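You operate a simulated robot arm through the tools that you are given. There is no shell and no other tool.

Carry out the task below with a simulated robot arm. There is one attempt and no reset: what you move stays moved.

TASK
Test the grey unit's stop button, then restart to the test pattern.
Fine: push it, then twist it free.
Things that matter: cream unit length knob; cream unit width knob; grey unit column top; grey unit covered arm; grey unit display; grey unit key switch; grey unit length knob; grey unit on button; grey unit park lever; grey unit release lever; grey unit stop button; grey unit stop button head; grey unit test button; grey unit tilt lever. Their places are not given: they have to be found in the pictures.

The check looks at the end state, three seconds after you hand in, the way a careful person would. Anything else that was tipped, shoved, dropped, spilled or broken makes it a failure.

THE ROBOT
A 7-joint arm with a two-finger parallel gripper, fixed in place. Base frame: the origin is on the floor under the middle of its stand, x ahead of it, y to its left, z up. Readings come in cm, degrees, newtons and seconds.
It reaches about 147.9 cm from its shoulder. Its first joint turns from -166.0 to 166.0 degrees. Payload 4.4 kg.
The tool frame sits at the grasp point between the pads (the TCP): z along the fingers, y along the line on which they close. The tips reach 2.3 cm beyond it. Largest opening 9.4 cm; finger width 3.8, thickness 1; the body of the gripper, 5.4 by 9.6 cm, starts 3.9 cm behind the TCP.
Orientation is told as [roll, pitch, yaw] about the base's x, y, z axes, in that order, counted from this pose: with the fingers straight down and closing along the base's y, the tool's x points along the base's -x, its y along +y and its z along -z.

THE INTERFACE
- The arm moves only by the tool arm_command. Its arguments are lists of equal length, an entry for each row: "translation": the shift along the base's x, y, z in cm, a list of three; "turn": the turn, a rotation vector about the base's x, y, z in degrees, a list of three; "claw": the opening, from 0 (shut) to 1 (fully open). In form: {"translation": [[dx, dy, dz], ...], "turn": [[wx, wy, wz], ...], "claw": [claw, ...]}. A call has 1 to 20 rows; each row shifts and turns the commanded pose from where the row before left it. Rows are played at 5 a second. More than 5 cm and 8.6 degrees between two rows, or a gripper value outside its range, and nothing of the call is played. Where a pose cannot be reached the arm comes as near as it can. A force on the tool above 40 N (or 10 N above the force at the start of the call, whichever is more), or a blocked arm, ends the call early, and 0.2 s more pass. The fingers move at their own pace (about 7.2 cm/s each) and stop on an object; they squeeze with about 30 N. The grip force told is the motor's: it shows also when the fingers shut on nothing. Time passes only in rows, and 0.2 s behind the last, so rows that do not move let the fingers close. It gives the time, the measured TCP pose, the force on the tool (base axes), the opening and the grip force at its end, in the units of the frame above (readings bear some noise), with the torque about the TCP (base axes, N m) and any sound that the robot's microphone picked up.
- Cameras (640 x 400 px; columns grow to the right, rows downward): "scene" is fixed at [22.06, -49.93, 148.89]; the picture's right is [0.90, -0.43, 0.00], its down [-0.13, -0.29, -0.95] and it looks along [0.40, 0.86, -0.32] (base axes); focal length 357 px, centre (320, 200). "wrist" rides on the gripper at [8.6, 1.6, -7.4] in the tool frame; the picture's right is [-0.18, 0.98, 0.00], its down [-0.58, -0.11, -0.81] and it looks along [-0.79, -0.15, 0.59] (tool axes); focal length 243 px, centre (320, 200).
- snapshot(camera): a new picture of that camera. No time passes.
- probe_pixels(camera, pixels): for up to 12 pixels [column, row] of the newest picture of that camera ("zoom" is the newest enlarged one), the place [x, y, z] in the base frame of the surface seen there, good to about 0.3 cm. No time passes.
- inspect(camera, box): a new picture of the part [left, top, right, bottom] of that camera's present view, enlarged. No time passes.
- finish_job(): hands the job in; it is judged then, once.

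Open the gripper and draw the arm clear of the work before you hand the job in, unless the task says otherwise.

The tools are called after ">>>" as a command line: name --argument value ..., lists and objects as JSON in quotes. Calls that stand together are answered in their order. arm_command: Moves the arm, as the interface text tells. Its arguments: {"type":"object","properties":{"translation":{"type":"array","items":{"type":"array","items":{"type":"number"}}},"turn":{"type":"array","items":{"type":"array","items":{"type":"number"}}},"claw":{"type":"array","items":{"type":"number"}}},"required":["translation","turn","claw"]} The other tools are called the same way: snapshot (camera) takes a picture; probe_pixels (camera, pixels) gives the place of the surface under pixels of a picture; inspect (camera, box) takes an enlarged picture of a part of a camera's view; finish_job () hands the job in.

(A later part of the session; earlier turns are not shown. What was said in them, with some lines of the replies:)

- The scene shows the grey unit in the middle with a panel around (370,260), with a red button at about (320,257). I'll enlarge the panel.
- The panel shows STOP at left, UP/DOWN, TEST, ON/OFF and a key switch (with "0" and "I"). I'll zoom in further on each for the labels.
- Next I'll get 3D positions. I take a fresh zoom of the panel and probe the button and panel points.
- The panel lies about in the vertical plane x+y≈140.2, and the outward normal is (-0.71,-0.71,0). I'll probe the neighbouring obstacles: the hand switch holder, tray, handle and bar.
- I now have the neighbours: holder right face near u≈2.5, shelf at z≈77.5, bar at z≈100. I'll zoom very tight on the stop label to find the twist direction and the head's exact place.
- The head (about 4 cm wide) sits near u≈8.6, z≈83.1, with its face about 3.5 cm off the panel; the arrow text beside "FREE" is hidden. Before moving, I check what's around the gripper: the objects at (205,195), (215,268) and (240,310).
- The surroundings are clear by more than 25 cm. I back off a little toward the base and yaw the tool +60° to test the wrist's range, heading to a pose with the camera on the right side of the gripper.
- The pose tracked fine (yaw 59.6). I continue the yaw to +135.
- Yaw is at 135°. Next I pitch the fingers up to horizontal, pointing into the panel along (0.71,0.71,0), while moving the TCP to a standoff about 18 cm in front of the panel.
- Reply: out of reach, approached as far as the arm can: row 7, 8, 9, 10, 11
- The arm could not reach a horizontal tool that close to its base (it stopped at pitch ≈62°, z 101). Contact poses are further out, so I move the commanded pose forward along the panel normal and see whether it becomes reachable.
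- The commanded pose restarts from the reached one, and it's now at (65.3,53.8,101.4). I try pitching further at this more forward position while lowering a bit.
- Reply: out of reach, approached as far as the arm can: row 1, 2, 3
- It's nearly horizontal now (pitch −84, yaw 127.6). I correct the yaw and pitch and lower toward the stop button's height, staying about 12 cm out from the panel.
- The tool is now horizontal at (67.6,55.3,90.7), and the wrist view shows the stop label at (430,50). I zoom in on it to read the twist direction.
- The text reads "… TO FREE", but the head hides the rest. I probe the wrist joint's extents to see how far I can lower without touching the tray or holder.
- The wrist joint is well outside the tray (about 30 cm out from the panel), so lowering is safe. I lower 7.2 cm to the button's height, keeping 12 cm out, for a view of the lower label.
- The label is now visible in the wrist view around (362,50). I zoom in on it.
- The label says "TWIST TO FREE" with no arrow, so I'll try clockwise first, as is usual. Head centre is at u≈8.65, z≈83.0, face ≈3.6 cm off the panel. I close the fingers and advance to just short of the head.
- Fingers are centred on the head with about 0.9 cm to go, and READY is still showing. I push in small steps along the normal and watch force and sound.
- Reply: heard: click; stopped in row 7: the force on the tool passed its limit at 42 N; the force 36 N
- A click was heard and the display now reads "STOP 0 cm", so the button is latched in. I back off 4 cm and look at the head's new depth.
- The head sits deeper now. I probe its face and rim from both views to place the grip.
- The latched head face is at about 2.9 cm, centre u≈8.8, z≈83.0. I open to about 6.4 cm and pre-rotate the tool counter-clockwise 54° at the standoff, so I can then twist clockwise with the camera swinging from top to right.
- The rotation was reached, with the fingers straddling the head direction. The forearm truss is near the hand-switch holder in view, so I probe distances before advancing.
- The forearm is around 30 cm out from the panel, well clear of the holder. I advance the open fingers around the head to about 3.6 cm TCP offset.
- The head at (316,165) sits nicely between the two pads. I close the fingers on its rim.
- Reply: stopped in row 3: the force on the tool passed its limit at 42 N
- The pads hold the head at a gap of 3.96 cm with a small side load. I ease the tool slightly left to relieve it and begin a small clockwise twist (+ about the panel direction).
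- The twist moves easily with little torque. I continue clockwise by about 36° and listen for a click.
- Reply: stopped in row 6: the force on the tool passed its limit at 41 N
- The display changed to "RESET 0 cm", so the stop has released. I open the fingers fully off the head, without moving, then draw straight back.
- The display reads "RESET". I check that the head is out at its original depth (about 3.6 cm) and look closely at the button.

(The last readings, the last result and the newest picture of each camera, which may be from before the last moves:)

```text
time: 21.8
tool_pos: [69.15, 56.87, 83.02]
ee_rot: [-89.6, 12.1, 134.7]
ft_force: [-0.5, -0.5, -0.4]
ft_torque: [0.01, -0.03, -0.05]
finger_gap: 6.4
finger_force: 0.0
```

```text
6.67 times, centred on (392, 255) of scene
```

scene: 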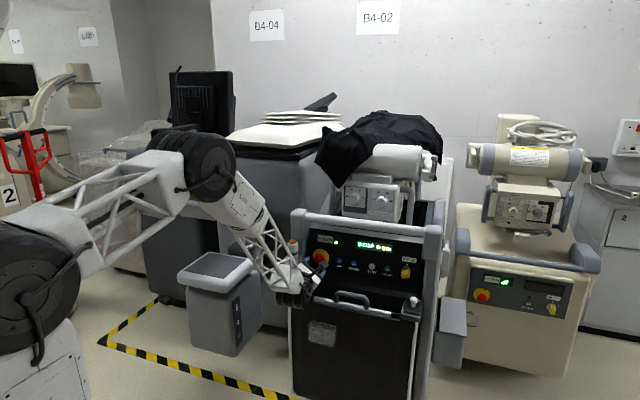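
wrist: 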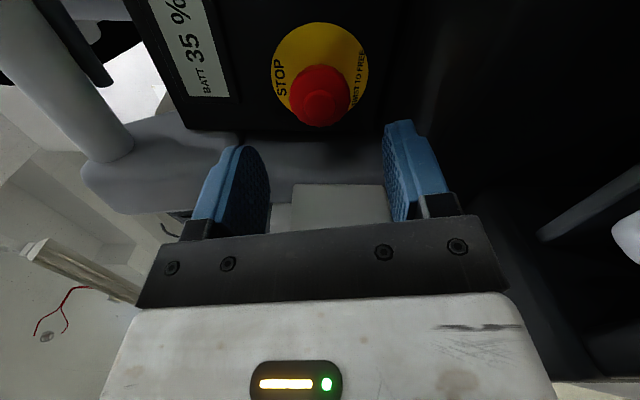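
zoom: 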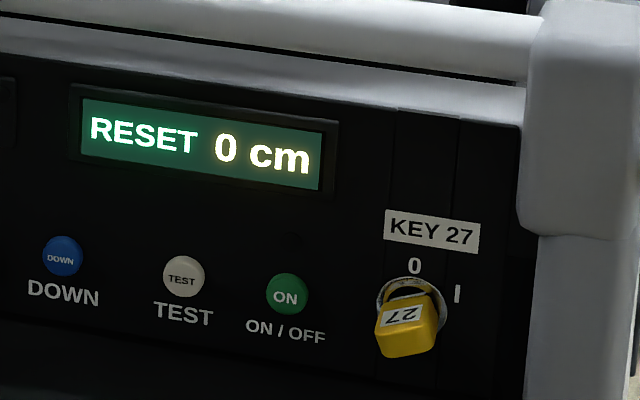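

The head is back at 3.6 cm, so it is released. Next comes the restart: the ON button first, then TEST. I probe their precise places in the newest zoom (ON at (288,292), TEST at (183,277)).

>>> probe_pixels --camera "zoom" --pixels '[[288, 290], [280, 285], [298, 290], [183, 277], [175, 272], [195, 277], [62, 255], [240, 290], [330, 290], [405, 335], [400, 290], [437, 330]]'

>>> inspect --camera "scene" --box '[362, 260, 398, 282]'

>>> probe_pixels --camera "zoom" --pixels '[[175, 80], [165, 140], [465, 130], [430, 130], [500, 130], [465, 160], [465, 95], [200, 150], [140, 140], [165, 105], [320, 200], [320, 60]]'

```text
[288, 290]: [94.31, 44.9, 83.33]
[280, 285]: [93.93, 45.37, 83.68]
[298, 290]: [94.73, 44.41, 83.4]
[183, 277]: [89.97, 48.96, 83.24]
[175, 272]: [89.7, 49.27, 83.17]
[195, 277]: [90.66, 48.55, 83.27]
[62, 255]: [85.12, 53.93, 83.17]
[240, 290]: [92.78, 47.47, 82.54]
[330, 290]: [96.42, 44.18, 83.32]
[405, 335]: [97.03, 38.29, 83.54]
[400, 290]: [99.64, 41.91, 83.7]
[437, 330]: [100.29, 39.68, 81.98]
```

```text
16.00 times, centred on (380, 271) of scene
```

zoom: 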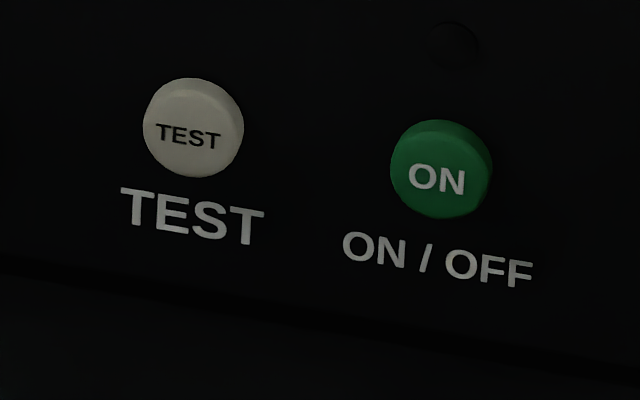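

```text
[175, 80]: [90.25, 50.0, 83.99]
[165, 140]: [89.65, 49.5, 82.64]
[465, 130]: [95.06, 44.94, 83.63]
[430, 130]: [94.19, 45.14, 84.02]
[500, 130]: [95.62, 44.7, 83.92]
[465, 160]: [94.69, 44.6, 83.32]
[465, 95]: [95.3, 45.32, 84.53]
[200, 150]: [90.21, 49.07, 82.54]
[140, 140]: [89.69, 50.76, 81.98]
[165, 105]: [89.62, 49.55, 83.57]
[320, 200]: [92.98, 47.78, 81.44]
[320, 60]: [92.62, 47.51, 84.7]
```

ON is at u≈34.9, TEST at u≈29.0, both with z≈83.2 and proud of the panel by about 0.8 cm. With the camera on the right, it would come near the white knob (u≈46), so I back off, rise, close the fingers, and rotate the camera upward while sliding right.

>>> arm_command --translation '[[-0.7, -0.7, 0.5], [-0.7, -0.7, 1.7], [0, 0, 2.3], [0, 0, 2.3], [0, 0, 2.2]]' --turn '[[0, 0, 0], [0, 0, 0], [-4, -4, 0], [-5, -5, 0], [-5, -5, 0]]' --claw '[0.68, 0.5, 0.3, 0, 0]'

>>> snapshot --camera "scene"

```text
time: 23.0
tool_pos: [67.78, 55.47, 91.92]
ee_rot: [-89.7, 32.1, 134.6]
ft_force: [0.1, -0.1, -0.6]
ft_torque: [-0.03, 0.0, -0.02]
finger_gap: 0.0
finger_force: 30.3
```

```text
taken
```

scene: 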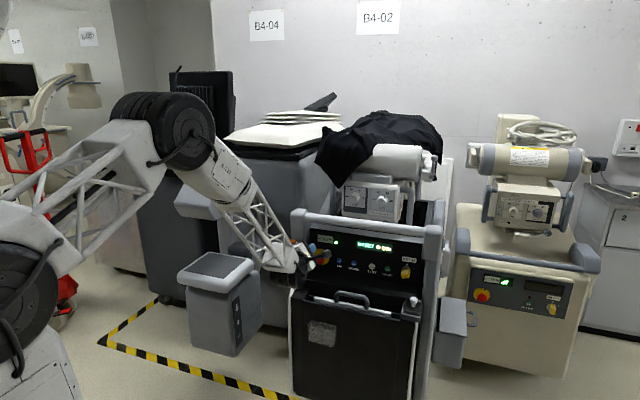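

Raised clear at z≈92. I now slide right along the panel toward the ON button's column, turning the camera up as I go.

>>> arm_command --translation '[[2.05, -2.05, 0], [2.05, -2.05, 0], [2.05, -2.05, 0], [2.05, -2.05, 0], [2.05, -2.05, 0], [2.05, -2.05, 0], [2.05, -2.05, 0], [2.05, -2.05, 0], [2.05, -2.05, 0]]' --turn '[[-4.24, -4.24, 0], [-4.24, -4.24, 0], [-4.24, -4.24, 0], [-4.24, -4.24, 0], [-4.24, -4.24, 0], [-4.24, -4.24, 0], [-4.24, -4.24, 0], [-4.24, -4.24, 0], [-4.24, -4.24, 0]]' --claw '[0, 0, 0, 0, 0, 0, 0, 0, 0]'

>>> snapshot --camera "scene"

>>> snapshot --camera "wrist"

```text
time: 25.0
tool_pos: [86.08, 36.93, 92.07]
ee_rot: [-93.8, 85.9, 130.7]
ft_force: [-0.3, -0.7, 0.2]
ft_torque: [0.01, 0.0, -0.02]
finger_gap: 0.0
finger_force: 30.4
```

```text
taken
```

scene: 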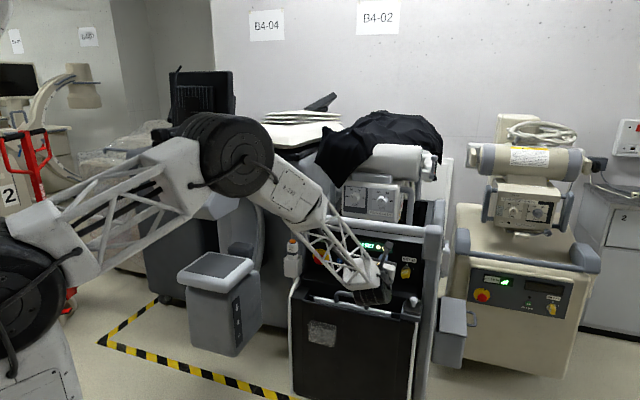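

```text
taken
```

wrist: 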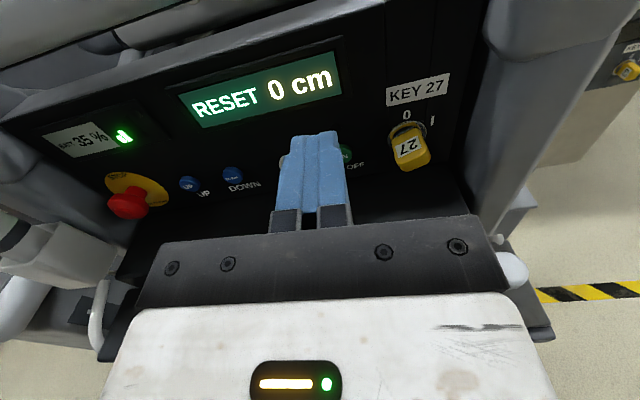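

The wrist camera now has a good view of the panel, and the display still shows RESET. I tilt the fingers down 15° so the hand stays above the tray handle, and lower in front of the ON button.

>>> arm_command --translation '[[0, 0, 0], [0, 0, 0], [0.05, -0.05, -1.7], [0.05, -0.05, -1.7], [0, 0, -1.7], [0, 0, -1.7], [0, 0, -1.6]]' --turn '[[-5.3, 5.3, 0], [-5.3, 5.3, 0], [0, 0, 0], [0, 0, 0], [0, 0, 0], [0, 0, 0], [0, 0, 0]]' --claw '[0, 0, 0, 0, 0, 0, 0]'

>>> snapshot --camera "scene"

>>> snapshot --camera "wrist"

```text
time: 26.6
tool_pos: [86.26, 36.89, 83.66]
ee_rot: [-14.8, 74.8, -150.8]
ft_force: [0.2, 0.0, 0.4]
ft_torque: [0.02, 0.03, -0.03]
finger_gap: 0.0
finger_force: 29.7
```

```text
taken
```

scene: 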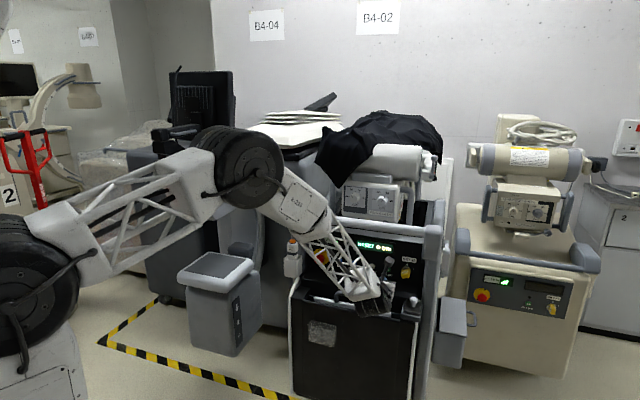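

```text
taken
```

wrist: 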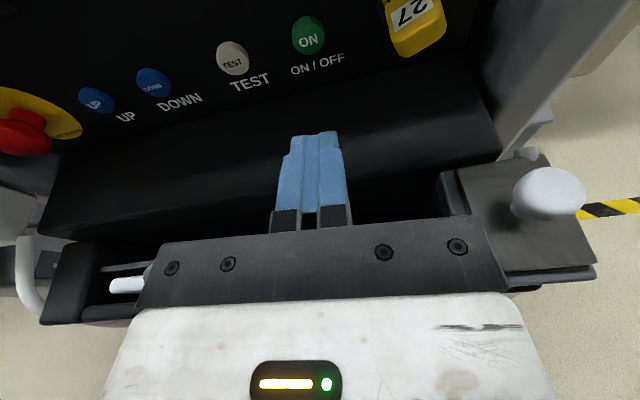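

Fingers line up with ON (309,38) in the wrist view. I zoom the scene to check clearance of the wrist and hand above the tray handle and knob.

>>> inspect --camera "scene" --box '[320, 230, 440, 330]'

>>> probe_pixels --camera "wrist" --pixels '[[309, 38], [300, 36], [318, 34], [232, 62], [225, 58], [240, 60], [420, 35], [548, 195], [320, 200], [310, 150]]'

```text
4.00 times, centred on (380, 280) of scene
```

zoom: 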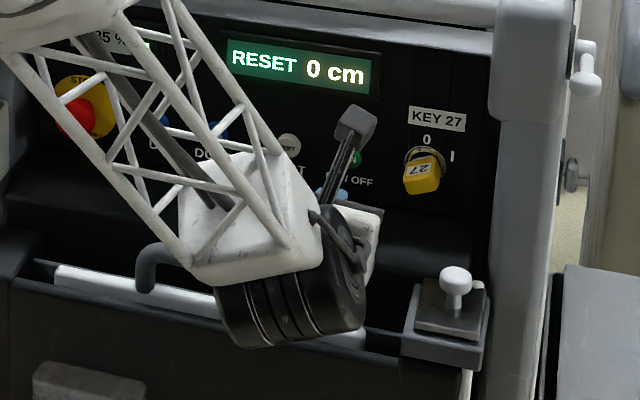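

```text
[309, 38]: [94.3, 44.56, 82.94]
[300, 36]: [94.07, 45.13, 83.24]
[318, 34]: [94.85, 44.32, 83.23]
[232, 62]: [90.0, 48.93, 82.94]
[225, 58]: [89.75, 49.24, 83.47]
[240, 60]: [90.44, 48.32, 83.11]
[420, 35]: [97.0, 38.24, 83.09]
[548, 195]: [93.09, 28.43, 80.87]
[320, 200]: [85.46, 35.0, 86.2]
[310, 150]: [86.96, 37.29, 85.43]
```

I probe the black wrist joint's lower edge to make sure it will clear the handle as it moves in about 9 cm.

>>> probe_pixels --camera "zoom" --pixels '[[260, 345], [340, 325], [225, 310], [300, 320], [345, 270], [375, 230], [150, 275], [210, 265], [270, 230], [365, 290], [200, 200], [130, 175]]'

```text
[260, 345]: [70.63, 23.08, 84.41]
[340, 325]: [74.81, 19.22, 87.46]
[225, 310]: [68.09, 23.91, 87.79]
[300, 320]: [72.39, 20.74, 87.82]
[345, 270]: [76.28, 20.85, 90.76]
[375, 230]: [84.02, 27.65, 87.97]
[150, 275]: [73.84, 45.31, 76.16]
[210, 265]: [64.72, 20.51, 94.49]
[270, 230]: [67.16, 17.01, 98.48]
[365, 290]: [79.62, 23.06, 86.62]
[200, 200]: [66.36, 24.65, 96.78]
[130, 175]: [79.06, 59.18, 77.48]
```

The wrist joint's lower edge is around z 84 and about 33 cm out, ending near 24 cm out, so it clears the handle (15 cm out). I advance to just short of the ON button.

>>> arm_command --translation '[[1.0, 1.0, 0], [1.0, 1.0, 0], [1.0, 1.0, 0], [1.0, 1.0, 0], [1.0, 1.0, 0], [0.6, 0.6, 0]]' --turn '[[0, 0, 0], [0, 0, 0], [0, 0, 0], [0, 0, 0], [0, 0, 0], [0, 0, 0]]' --claw '[0, 0, 0, 0, 0, 0]'

>>> snapshot --camera "wrist"

>>> inspect --camera "scene" --box '[340, 220, 440, 310]'

```text
time: 28.0
tool_pos: [91.93, 42.5, 83.63]
ee_rot: [-14.9, 74.8, -150.9]
ft_force: [-1.0, 0.1, 0.1]
ft_torque: [0.01, -0.03, 0.01]
finger_gap: 0.0
finger_force: 30.0
```

```text
taken
```

wrist: 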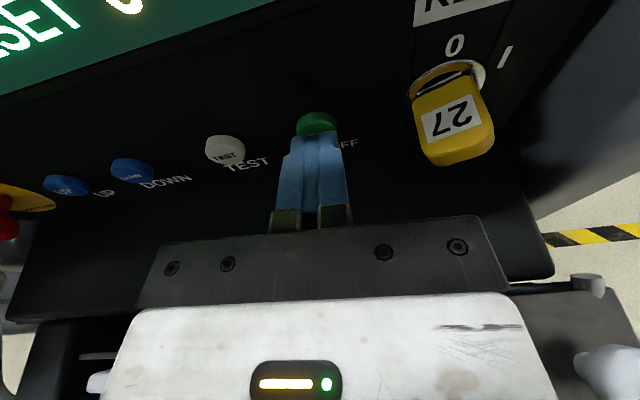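

```text
4.44 times, centred on (390, 265) of scene
```

zoom: 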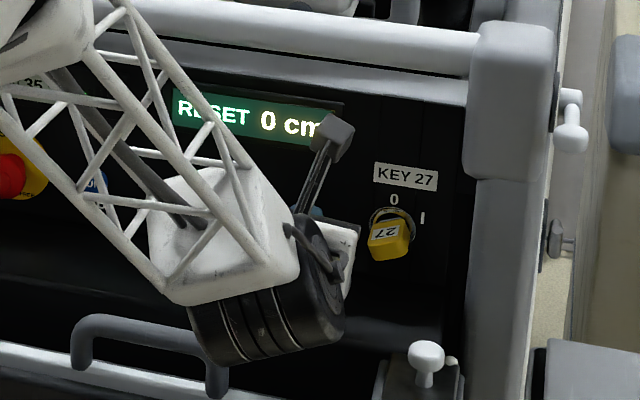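

The fingertips are right in front of ON, about 0.7 cm short. I press in small steps and listen for the click.

>>> arm_command --translation '[[0.15, 0.15, 0], [0.15, 0.15, 0], [0.15, 0.15, 0], [0.12, 0.12, 0], [0.12, 0.12, 0], [0.1, 0.1, 0], [0.1, 0.1, 0]]' --turn '[[0, 0, 0], [0, 0, 0], [0, 0, 0], [0, 0, 0], [0, 0, 0], [0, 0, 0], [0, 0, 0]]' --claw '[0, 0, 0, 0, 0, 0, 0]'

>>> snapshot --camera "wrist"

>>> inspect --camera "scene" --box '[340, 220, 440, 310]'

```text
time: 29.6
tool_pos: [92.7, 43.4, 83.66]
ee_rot: [-15.1, 74.8, -150.8]
ft_force: [-0.3, -1.9, 1.7]
ft_torque: [0.01, -0.02, -0.03]
finger_gap: 0.01
finger_force: 29.8
```

```text
taken
```

wrist: 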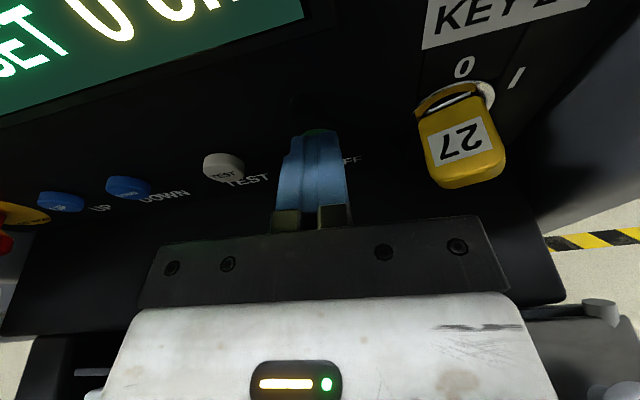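

```text
4.44 times, centred on (390, 265) of scene
```

zoom: 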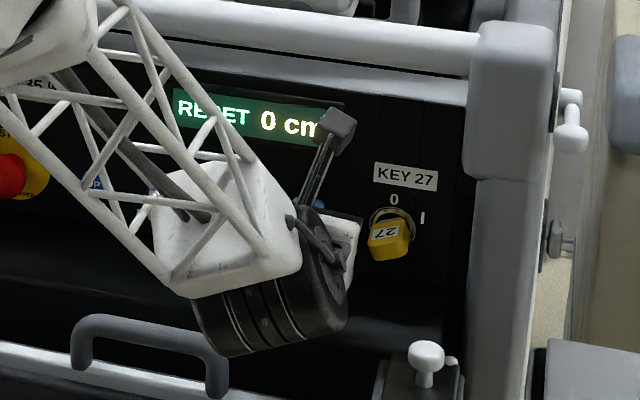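

Only about 2 N so far, so contact is just starting, and the display still shows RESET. I press further in 0.1–0.15 cm steps.

>>> arm_command --translation '[[0.09, 0.09, 0], [0.09, 0.09, 0], [0.09, 0.09, 0], [0.09, 0.09, 0]]' --turn '[[0, 0, 0], [0, 0, 0], [0, 0, 0], [0, 0, 0]]' --claw '[0, 0, 0, 0]'

>>> inspect --camera "scene" --box '[340, 220, 440, 310]'

>>> snapshot --camera "wrist"

```text
time: 30.4
tool_pos: [92.94, 43.56, 83.59]
ee_rot: [-15.0, 74.8, -151.0]
ft_force: [-20.9, -12.5, 10.3]
ft_torque: [0.35, -0.4, 0.17]
finger_gap: 0.0
finger_force: 30.0
heard: click
stopped in row 4: the force on the tool passed its limit at 49 N (the readings are from after the stop); the commanded pose is now the measured one
```

```text
4.44 times, centred on (390, 265) of scene
```

zoom: 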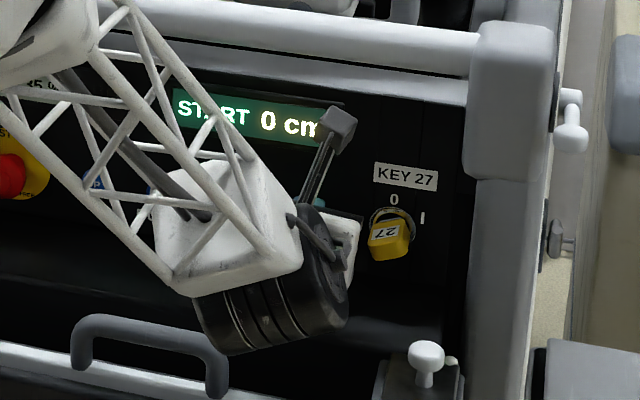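

```text
taken
```

wrist: 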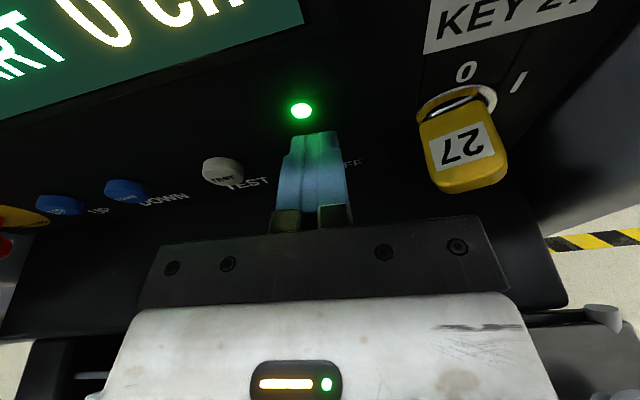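

A click, the LED lit and the display shows "START 0 cm" — it is booting. I draw back a few cm, wait a moment, and check the display.

>>> arm_command --translation '[[-0.3, -0.3, 0], [-0.8, -0.8, 0], [-0.9, -0.9, 0], [-0.9, -0.9, 0], [0, 0, 0], [0, 0, 0], [0, 0, 0], [0, 0, 0], [0, 0, 0], [0, 0, 0]]' --turn '[[0, 0, 0], [0, 0, 0], [0, 0, 0], [0, 0, 0], [0, 0, 0], [0, 0, 0], [0, 0, 0], [0, 0, 0], [0, 0, 0], [0, 0, 0]]' --claw '[0, 0, 0, 0, 0, 0, 0, 0, 0, 0]'

>>> inspect --camera "scene" --box '[340, 220, 440, 310]'

>>> snapshot --camera "wrist"

```text
time: 32.6
tool_pos: [90.2, 40.74, 83.58]
ee_rot: [-14.9, 74.7, -150.9]
ft_force: [0.0, 0.6, -0.5]
ft_torque: [0.03, -0.01, 0.03]
finger_gap: 0.03
finger_force: 29.8
```

```text
4.44 times, centred on (390, 265) of scene
```

zoom: 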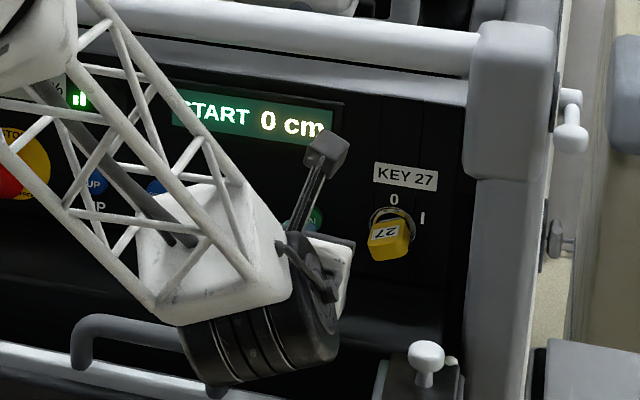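

```text
taken
```

wrist: 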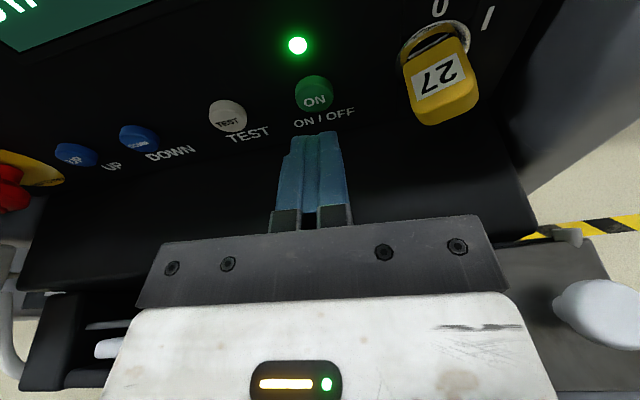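

Still "START". While it boots I shift left 6 cm to stand in front of TEST, and wait a bit longer.

>>> arm_command --translation '[[-0.84, 0.84, 0], [-0.84, 0.84, 0], [-0.84, 0.84, 0], [-0.84, 0.84, 0], [-0.84, 0.84, 0], [0, 0, 0], [0, 0, 0], [0, 0, 0], [0, 0, 0], [0, 0, 0], [0, 0, 0], [0, 0, 0], [0, 0, 0], [0, 0, 0], [0, 0, 0]]' --turn '[[0, 0, 0], [0, 0, 0], [0, 0, 0], [0, 0, 0], [0, 0, 0], [0, 0, 0], [0, 0, 0], [0, 0, 0], [0, 0, 0], [0, 0, 0], [0, 0, 0], [0, 0, 0], [0, 0, 0], [0, 0, 0], [0, 0, 0]]' --claw '[0, 0, 0, 0, 0, 0, 0, 0, 0, 0, 0, 0, 0, 0, 0]'

>>> inspect --camera "scene" --box '[320, 220, 440, 310]'

>>> snapshot --camera "wrist"

```text
time: 35.8
tool_pos: [85.85, 44.77, 83.76]
ee_rot: [-14.8, 74.7, -150.9]
ft_force: [0.3, 0.3, -0.5]
ft_torque: [-0.01, -0.02, 0.0]
finger_gap: 0.01
finger_force: 29.7
```

```text
4.44 times, centred on (380, 265) of scene
```

zoom: 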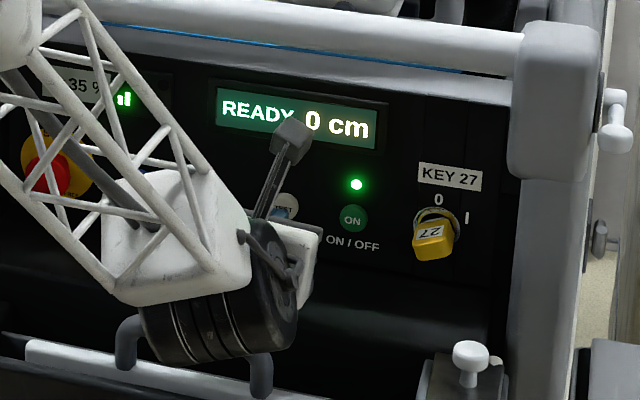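

```text
taken
```

wrist: 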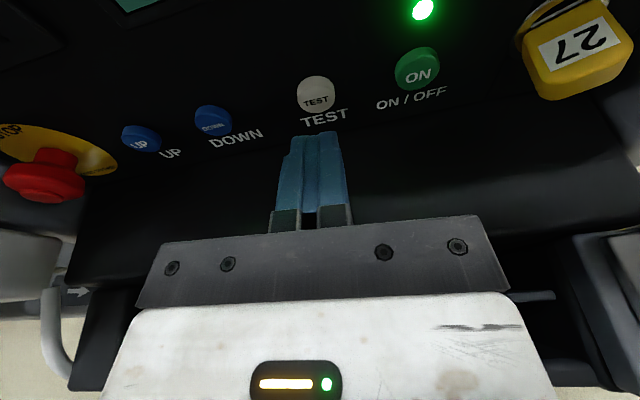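

The display reads READY with the LED on, and the fingers are in line with TEST (316,95). I advance to nearly touch TEST.

>>> arm_command --translation '[[0.7, 0.7, 0], [0.7, 0.7, 0], [0.6, 0.6, -0.05], [0.3, 0.3, -0.05]]' --turn '[[0, 0, 0], [0, 0, 0], [0, 0, 0], [0, 0, 0]]' --claw '[0, 0, 0, 0]'

>>> snapshot --camera "wrist"

```text
time: 36.8
tool_pos: [88.18, 47.14, 83.53]
ee_rot: [-15.0, 74.7, -151.0]
ft_force: [0.1, 0.6, 0.4]
ft_torque: [0.01, 0.03, 0.02]
finger_gap: 0.01
finger_force: 30.0
```

```text
taken
```

wrist: 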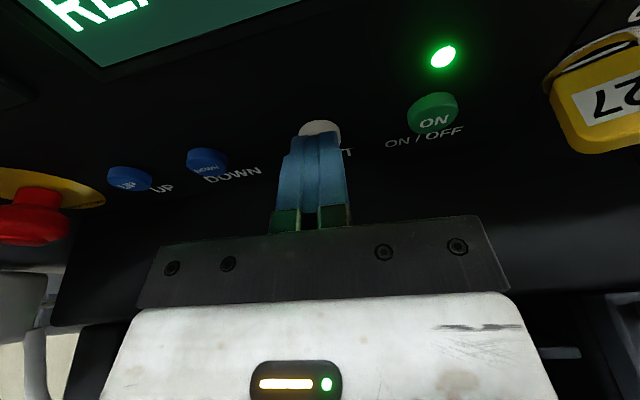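

About half a centimetre short of TEST. I press in 0.12 cm steps until the click.

>>> arm_command --translation '[[0.1, 0.1, 0], [0.1, 0.1, 0], [0.1, 0.1, 0], [0.085, 0.085, 0], [0.085, 0.085, 0], [0.085, 0.085, 0]]' --turn '[[0, 0, 0], [0, 0, 0], [0, 0, 0], [0, 0, 0], [0, 0, 0], [0, 0, 0]]' --claw '[0, 0, 0, 0, 0, 0]'

>>> inspect --camera "scene" --box '[320, 220, 440, 310]'

```text
time: 38.2
tool_pos: [88.7, 47.77, 83.48]
ee_rot: [-15.1, 74.7, -151.0]
ft_force: [-3.7, -3.5, -0.7]
ft_torque: [0.03, -0.04, -0.05]
finger_gap: 0.0
finger_force: 29.5
heard: click
```

```text
4.44 times, centred on (380, 265) of scene
```

zoom: 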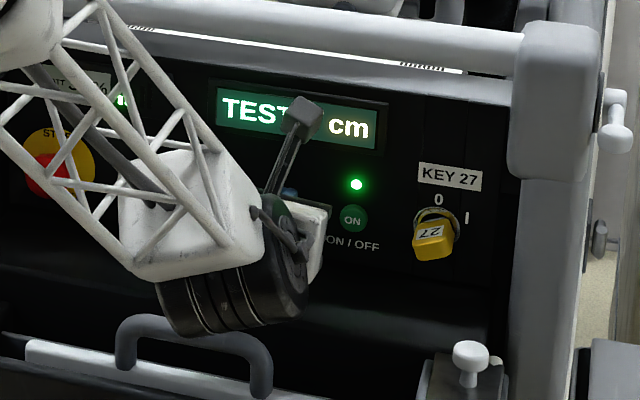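

A click, and the display shows TEST. I draw straight back about 10 cm and check it holds.

>>> arm_command --translation '[[-0.3, -0.3, 0], [-0.8, -0.8, 0], [-1.2, -1.2, 0], [-1.4, -1.4, 0], [-1.4, -1.4, 0], [-1.4, -1.4, 0], [-0.5, -0.5, 1.5], [0, 0, 2.5], [0, 0, 2.5], [0, 0, 2.5]]' --turn '[[0, 0, 0], [0, 0, 0], [0, 0, 0], [0, 0, 0], [0, 0, 0], [0, 0, 0], [0, 0, 0], [0, 0, 0], [0, 0, 0], [0, 0, 0]]' --claw '[0, 0, 0, 0, 0, 0, 0, 0, 0, 0]'

>>> snapshot --camera "scene"

>>> snapshot --camera "wrist"

```text
time: 40.4
tool_pos: [81.67, 40.65, 92.51]
ee_rot: [-15.0, 74.7, -151.0]
ft_force: [-0.2, -0.9, -0.8]
ft_torque: [0.02, 0.0, -0.01]
finger_gap: 0.0
finger_force: 29.9
```

```text
taken
```

scene: 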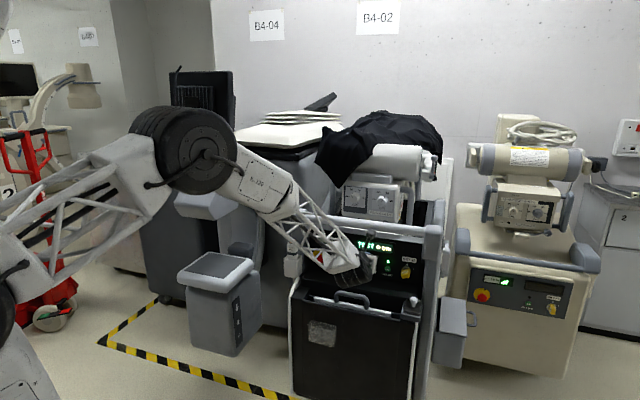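

```text
taken
```

wrist: 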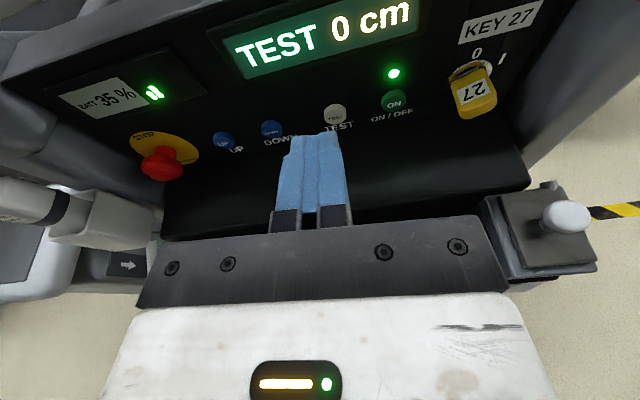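

The display holds "TEST 0 cm" with the LED green and the stop button out. Before withdrawing, I probe the elbow and forearm against the stand on the left.

>>> probe_pixels --camera "scene" --pixels '[[185, 150], [150, 130], [225, 150], [260, 185], [330, 240], [300, 215], [205, 208], [215, 265], [100, 180]]'

>>> inspect --camera "wrist" --box '[40, 0, 560, 300]'

```text
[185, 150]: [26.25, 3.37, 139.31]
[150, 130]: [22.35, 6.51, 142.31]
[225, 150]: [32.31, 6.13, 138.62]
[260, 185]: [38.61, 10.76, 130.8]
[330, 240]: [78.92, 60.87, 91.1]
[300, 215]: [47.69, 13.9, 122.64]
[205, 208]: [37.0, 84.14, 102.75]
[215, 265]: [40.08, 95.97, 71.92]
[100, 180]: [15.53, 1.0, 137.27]
```

```text
1.23 times, centred on (300, 150) of wrist
```

zoom: 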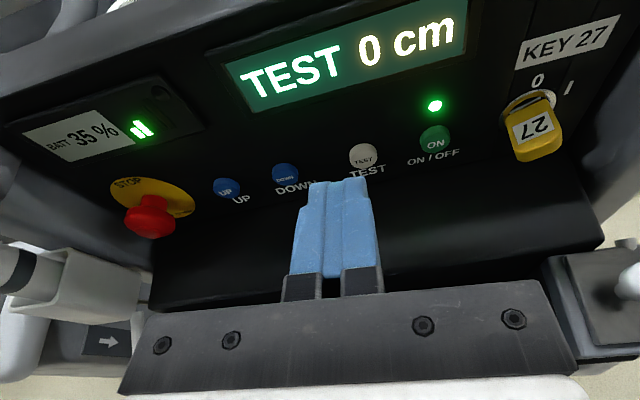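

The elbow is at about (26,3,139), far from everything else. I withdraw the arm back and up, opening the gripper.

>>> arm_command --translation '[[-1.2, -1.2, 1.0], [-1.2, -1.2, 1.0], [-1.2, -1.2, 1.0], [-1.2, -1.2, 1.0], [-1.2, -1.2, 1.0], [-1.2, -1.2, 1.0], [-1.2, -1.2, 1.0], [-1.2, -1.2, 1.0], [0, 0, 0], [0, 0, 0]]' --turn '[[0, 0, 0], [0, 0, 0], [0, 0, 0], [0, 0, 0], [0, 0, 0], [0, 0, 0], [0, 0, 0], [0, 0, 0], [0, 0, 0], [0, 0, 0]]' --claw '[0, 0, 0, 0.3, 0.6, 0.8, 1, 1, 1, 1]'

>>> snapshot --camera "scene"

>>> inspect --camera "scene" --box '[280, 200, 450, 306]'

>>> snapshot --camera "wrist"

```text
time: 42.6
tool_pos: [72.08, 31.07, 100.58]
ee_rot: [-14.9, 74.7, -150.8]
ft_force: [0.2, -0.1, -0.6]
ft_torque: [-0.04, 0.02, 0.01]
finger_gap: 9.39
finger_force: 0.3
```

```text
taken
```

scene: 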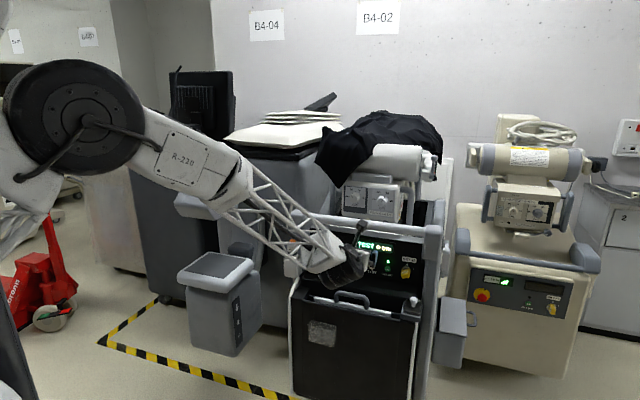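

```text
3.76 times, centred on (365, 253) of scene
```

zoom: 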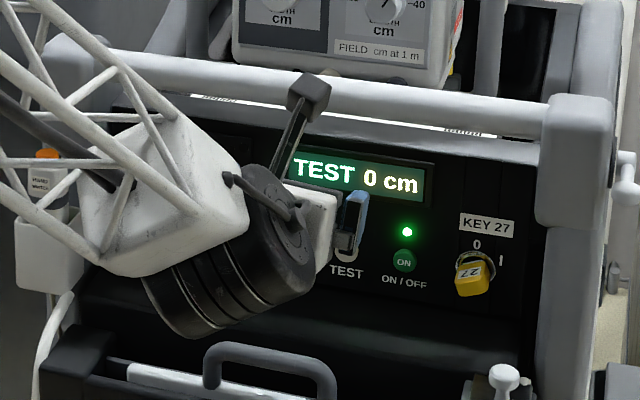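

```text
taken
```

wrist: 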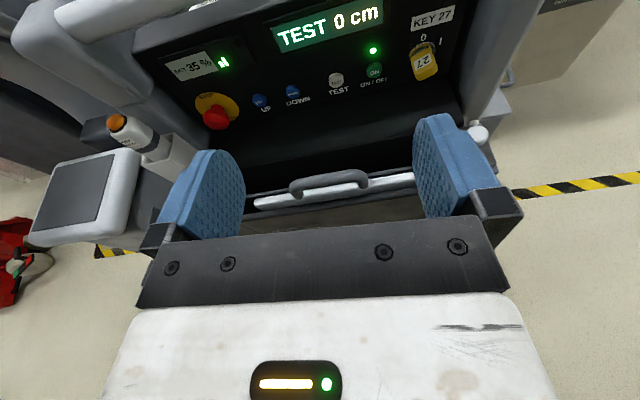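

The arm is clear (about 26 cm out), the gripper is open and the display shows "TEST 0 cm". I wait two seconds to verify that it stays, and check the stop head depth and the screen strip under the bar.

>>> arm_command --translation '[[-0.6, -0.6, 1.0], [-0.6, -0.6, 1.0], [-0.6, -0.6, 1.0], [0, 0, 0], [0, 0, 0], [0, 0, 0], [0, 0, 0], [0, 0, 0], [0, 0, 0], [0, 0, 0], [0, 0, 0], [0, 0, 0]]' --turn '[[0, 0, 0], [0, 0, 0], [0, 0, 0], [0, 0, 0], [0, 0, 0], [0, 0, 0], [0, 0, 0], [0, 0, 0], [0, 0, 0], [0, 0, 0], [0, 0, 0], [0, 0, 0]]' --claw '[1, 1, 1, 1, 1, 1, 1, 1, 1, 1, 1, 1]'

>>> inspect --camera "wrist" --box '[130, 0, 460, 206]'

>>> inspect --camera "scene" --box '[300, 100, 460, 230]'

>>> snapshot --camera "wrist"

```text
time: 45.2
tool_pos: [70.43, 29.38, 103.53]
ee_rot: [-14.8, 74.6, -150.9]
ft_force: [-0.6, 0.7, 0.0]
ft_torque: [-0.01, -0.03, -0.06]
finger_gap: 9.38
finger_force: 0.0
```

```text
1.94 times, centred on (295, 103) of wrist
```

zoom: 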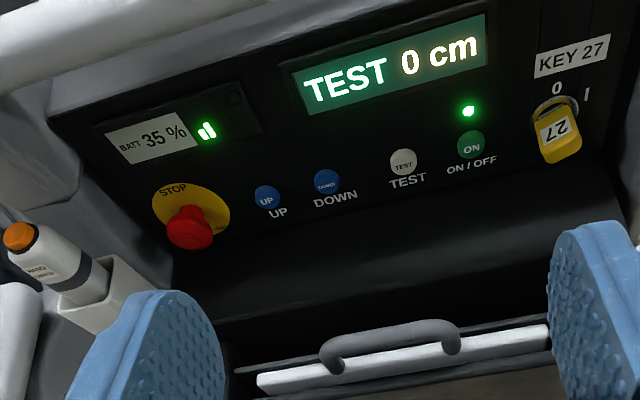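

```text
3.08 times, centred on (380, 165) of scene
```

zoom: 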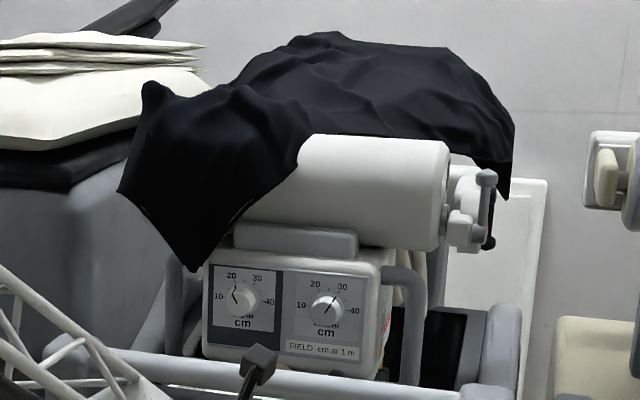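

```text
taken
```

wrist: 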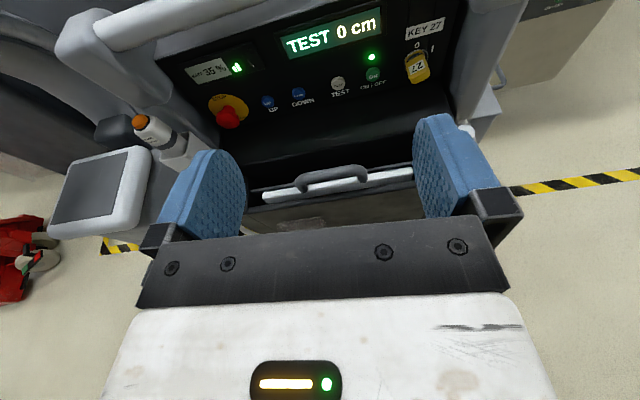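

The display holds at "TEST 0 cm", the LED is green and the stop button is out. The knobs, cloth, key and hand switch look unchanged, and the arm is clear with the gripper open. I hand the job in.

>>> finish_job

```text
The job is handed in.
```

I tested the grey unit's stop button and restarted the unit to its test pattern, then handed the job in.

- **Stop test:** I pushed the stop button until it clicked and the display read STOP. A clockwise twist then freed it. The head came back out to its original depth and the display read RESET.
- **Restart:** I pressed ON. The display went from START to READY and the green light came on.
- **Test pattern:** I pressed TEST and the display changed to "TEST 0 cm". It was still showing that about seven seconds later, just before I handed in.

The arm is drawn back clear of the unit with the gripper open. In the last pictures the knobs, the cover cloth, the key and the hand switch look as they did at the start.
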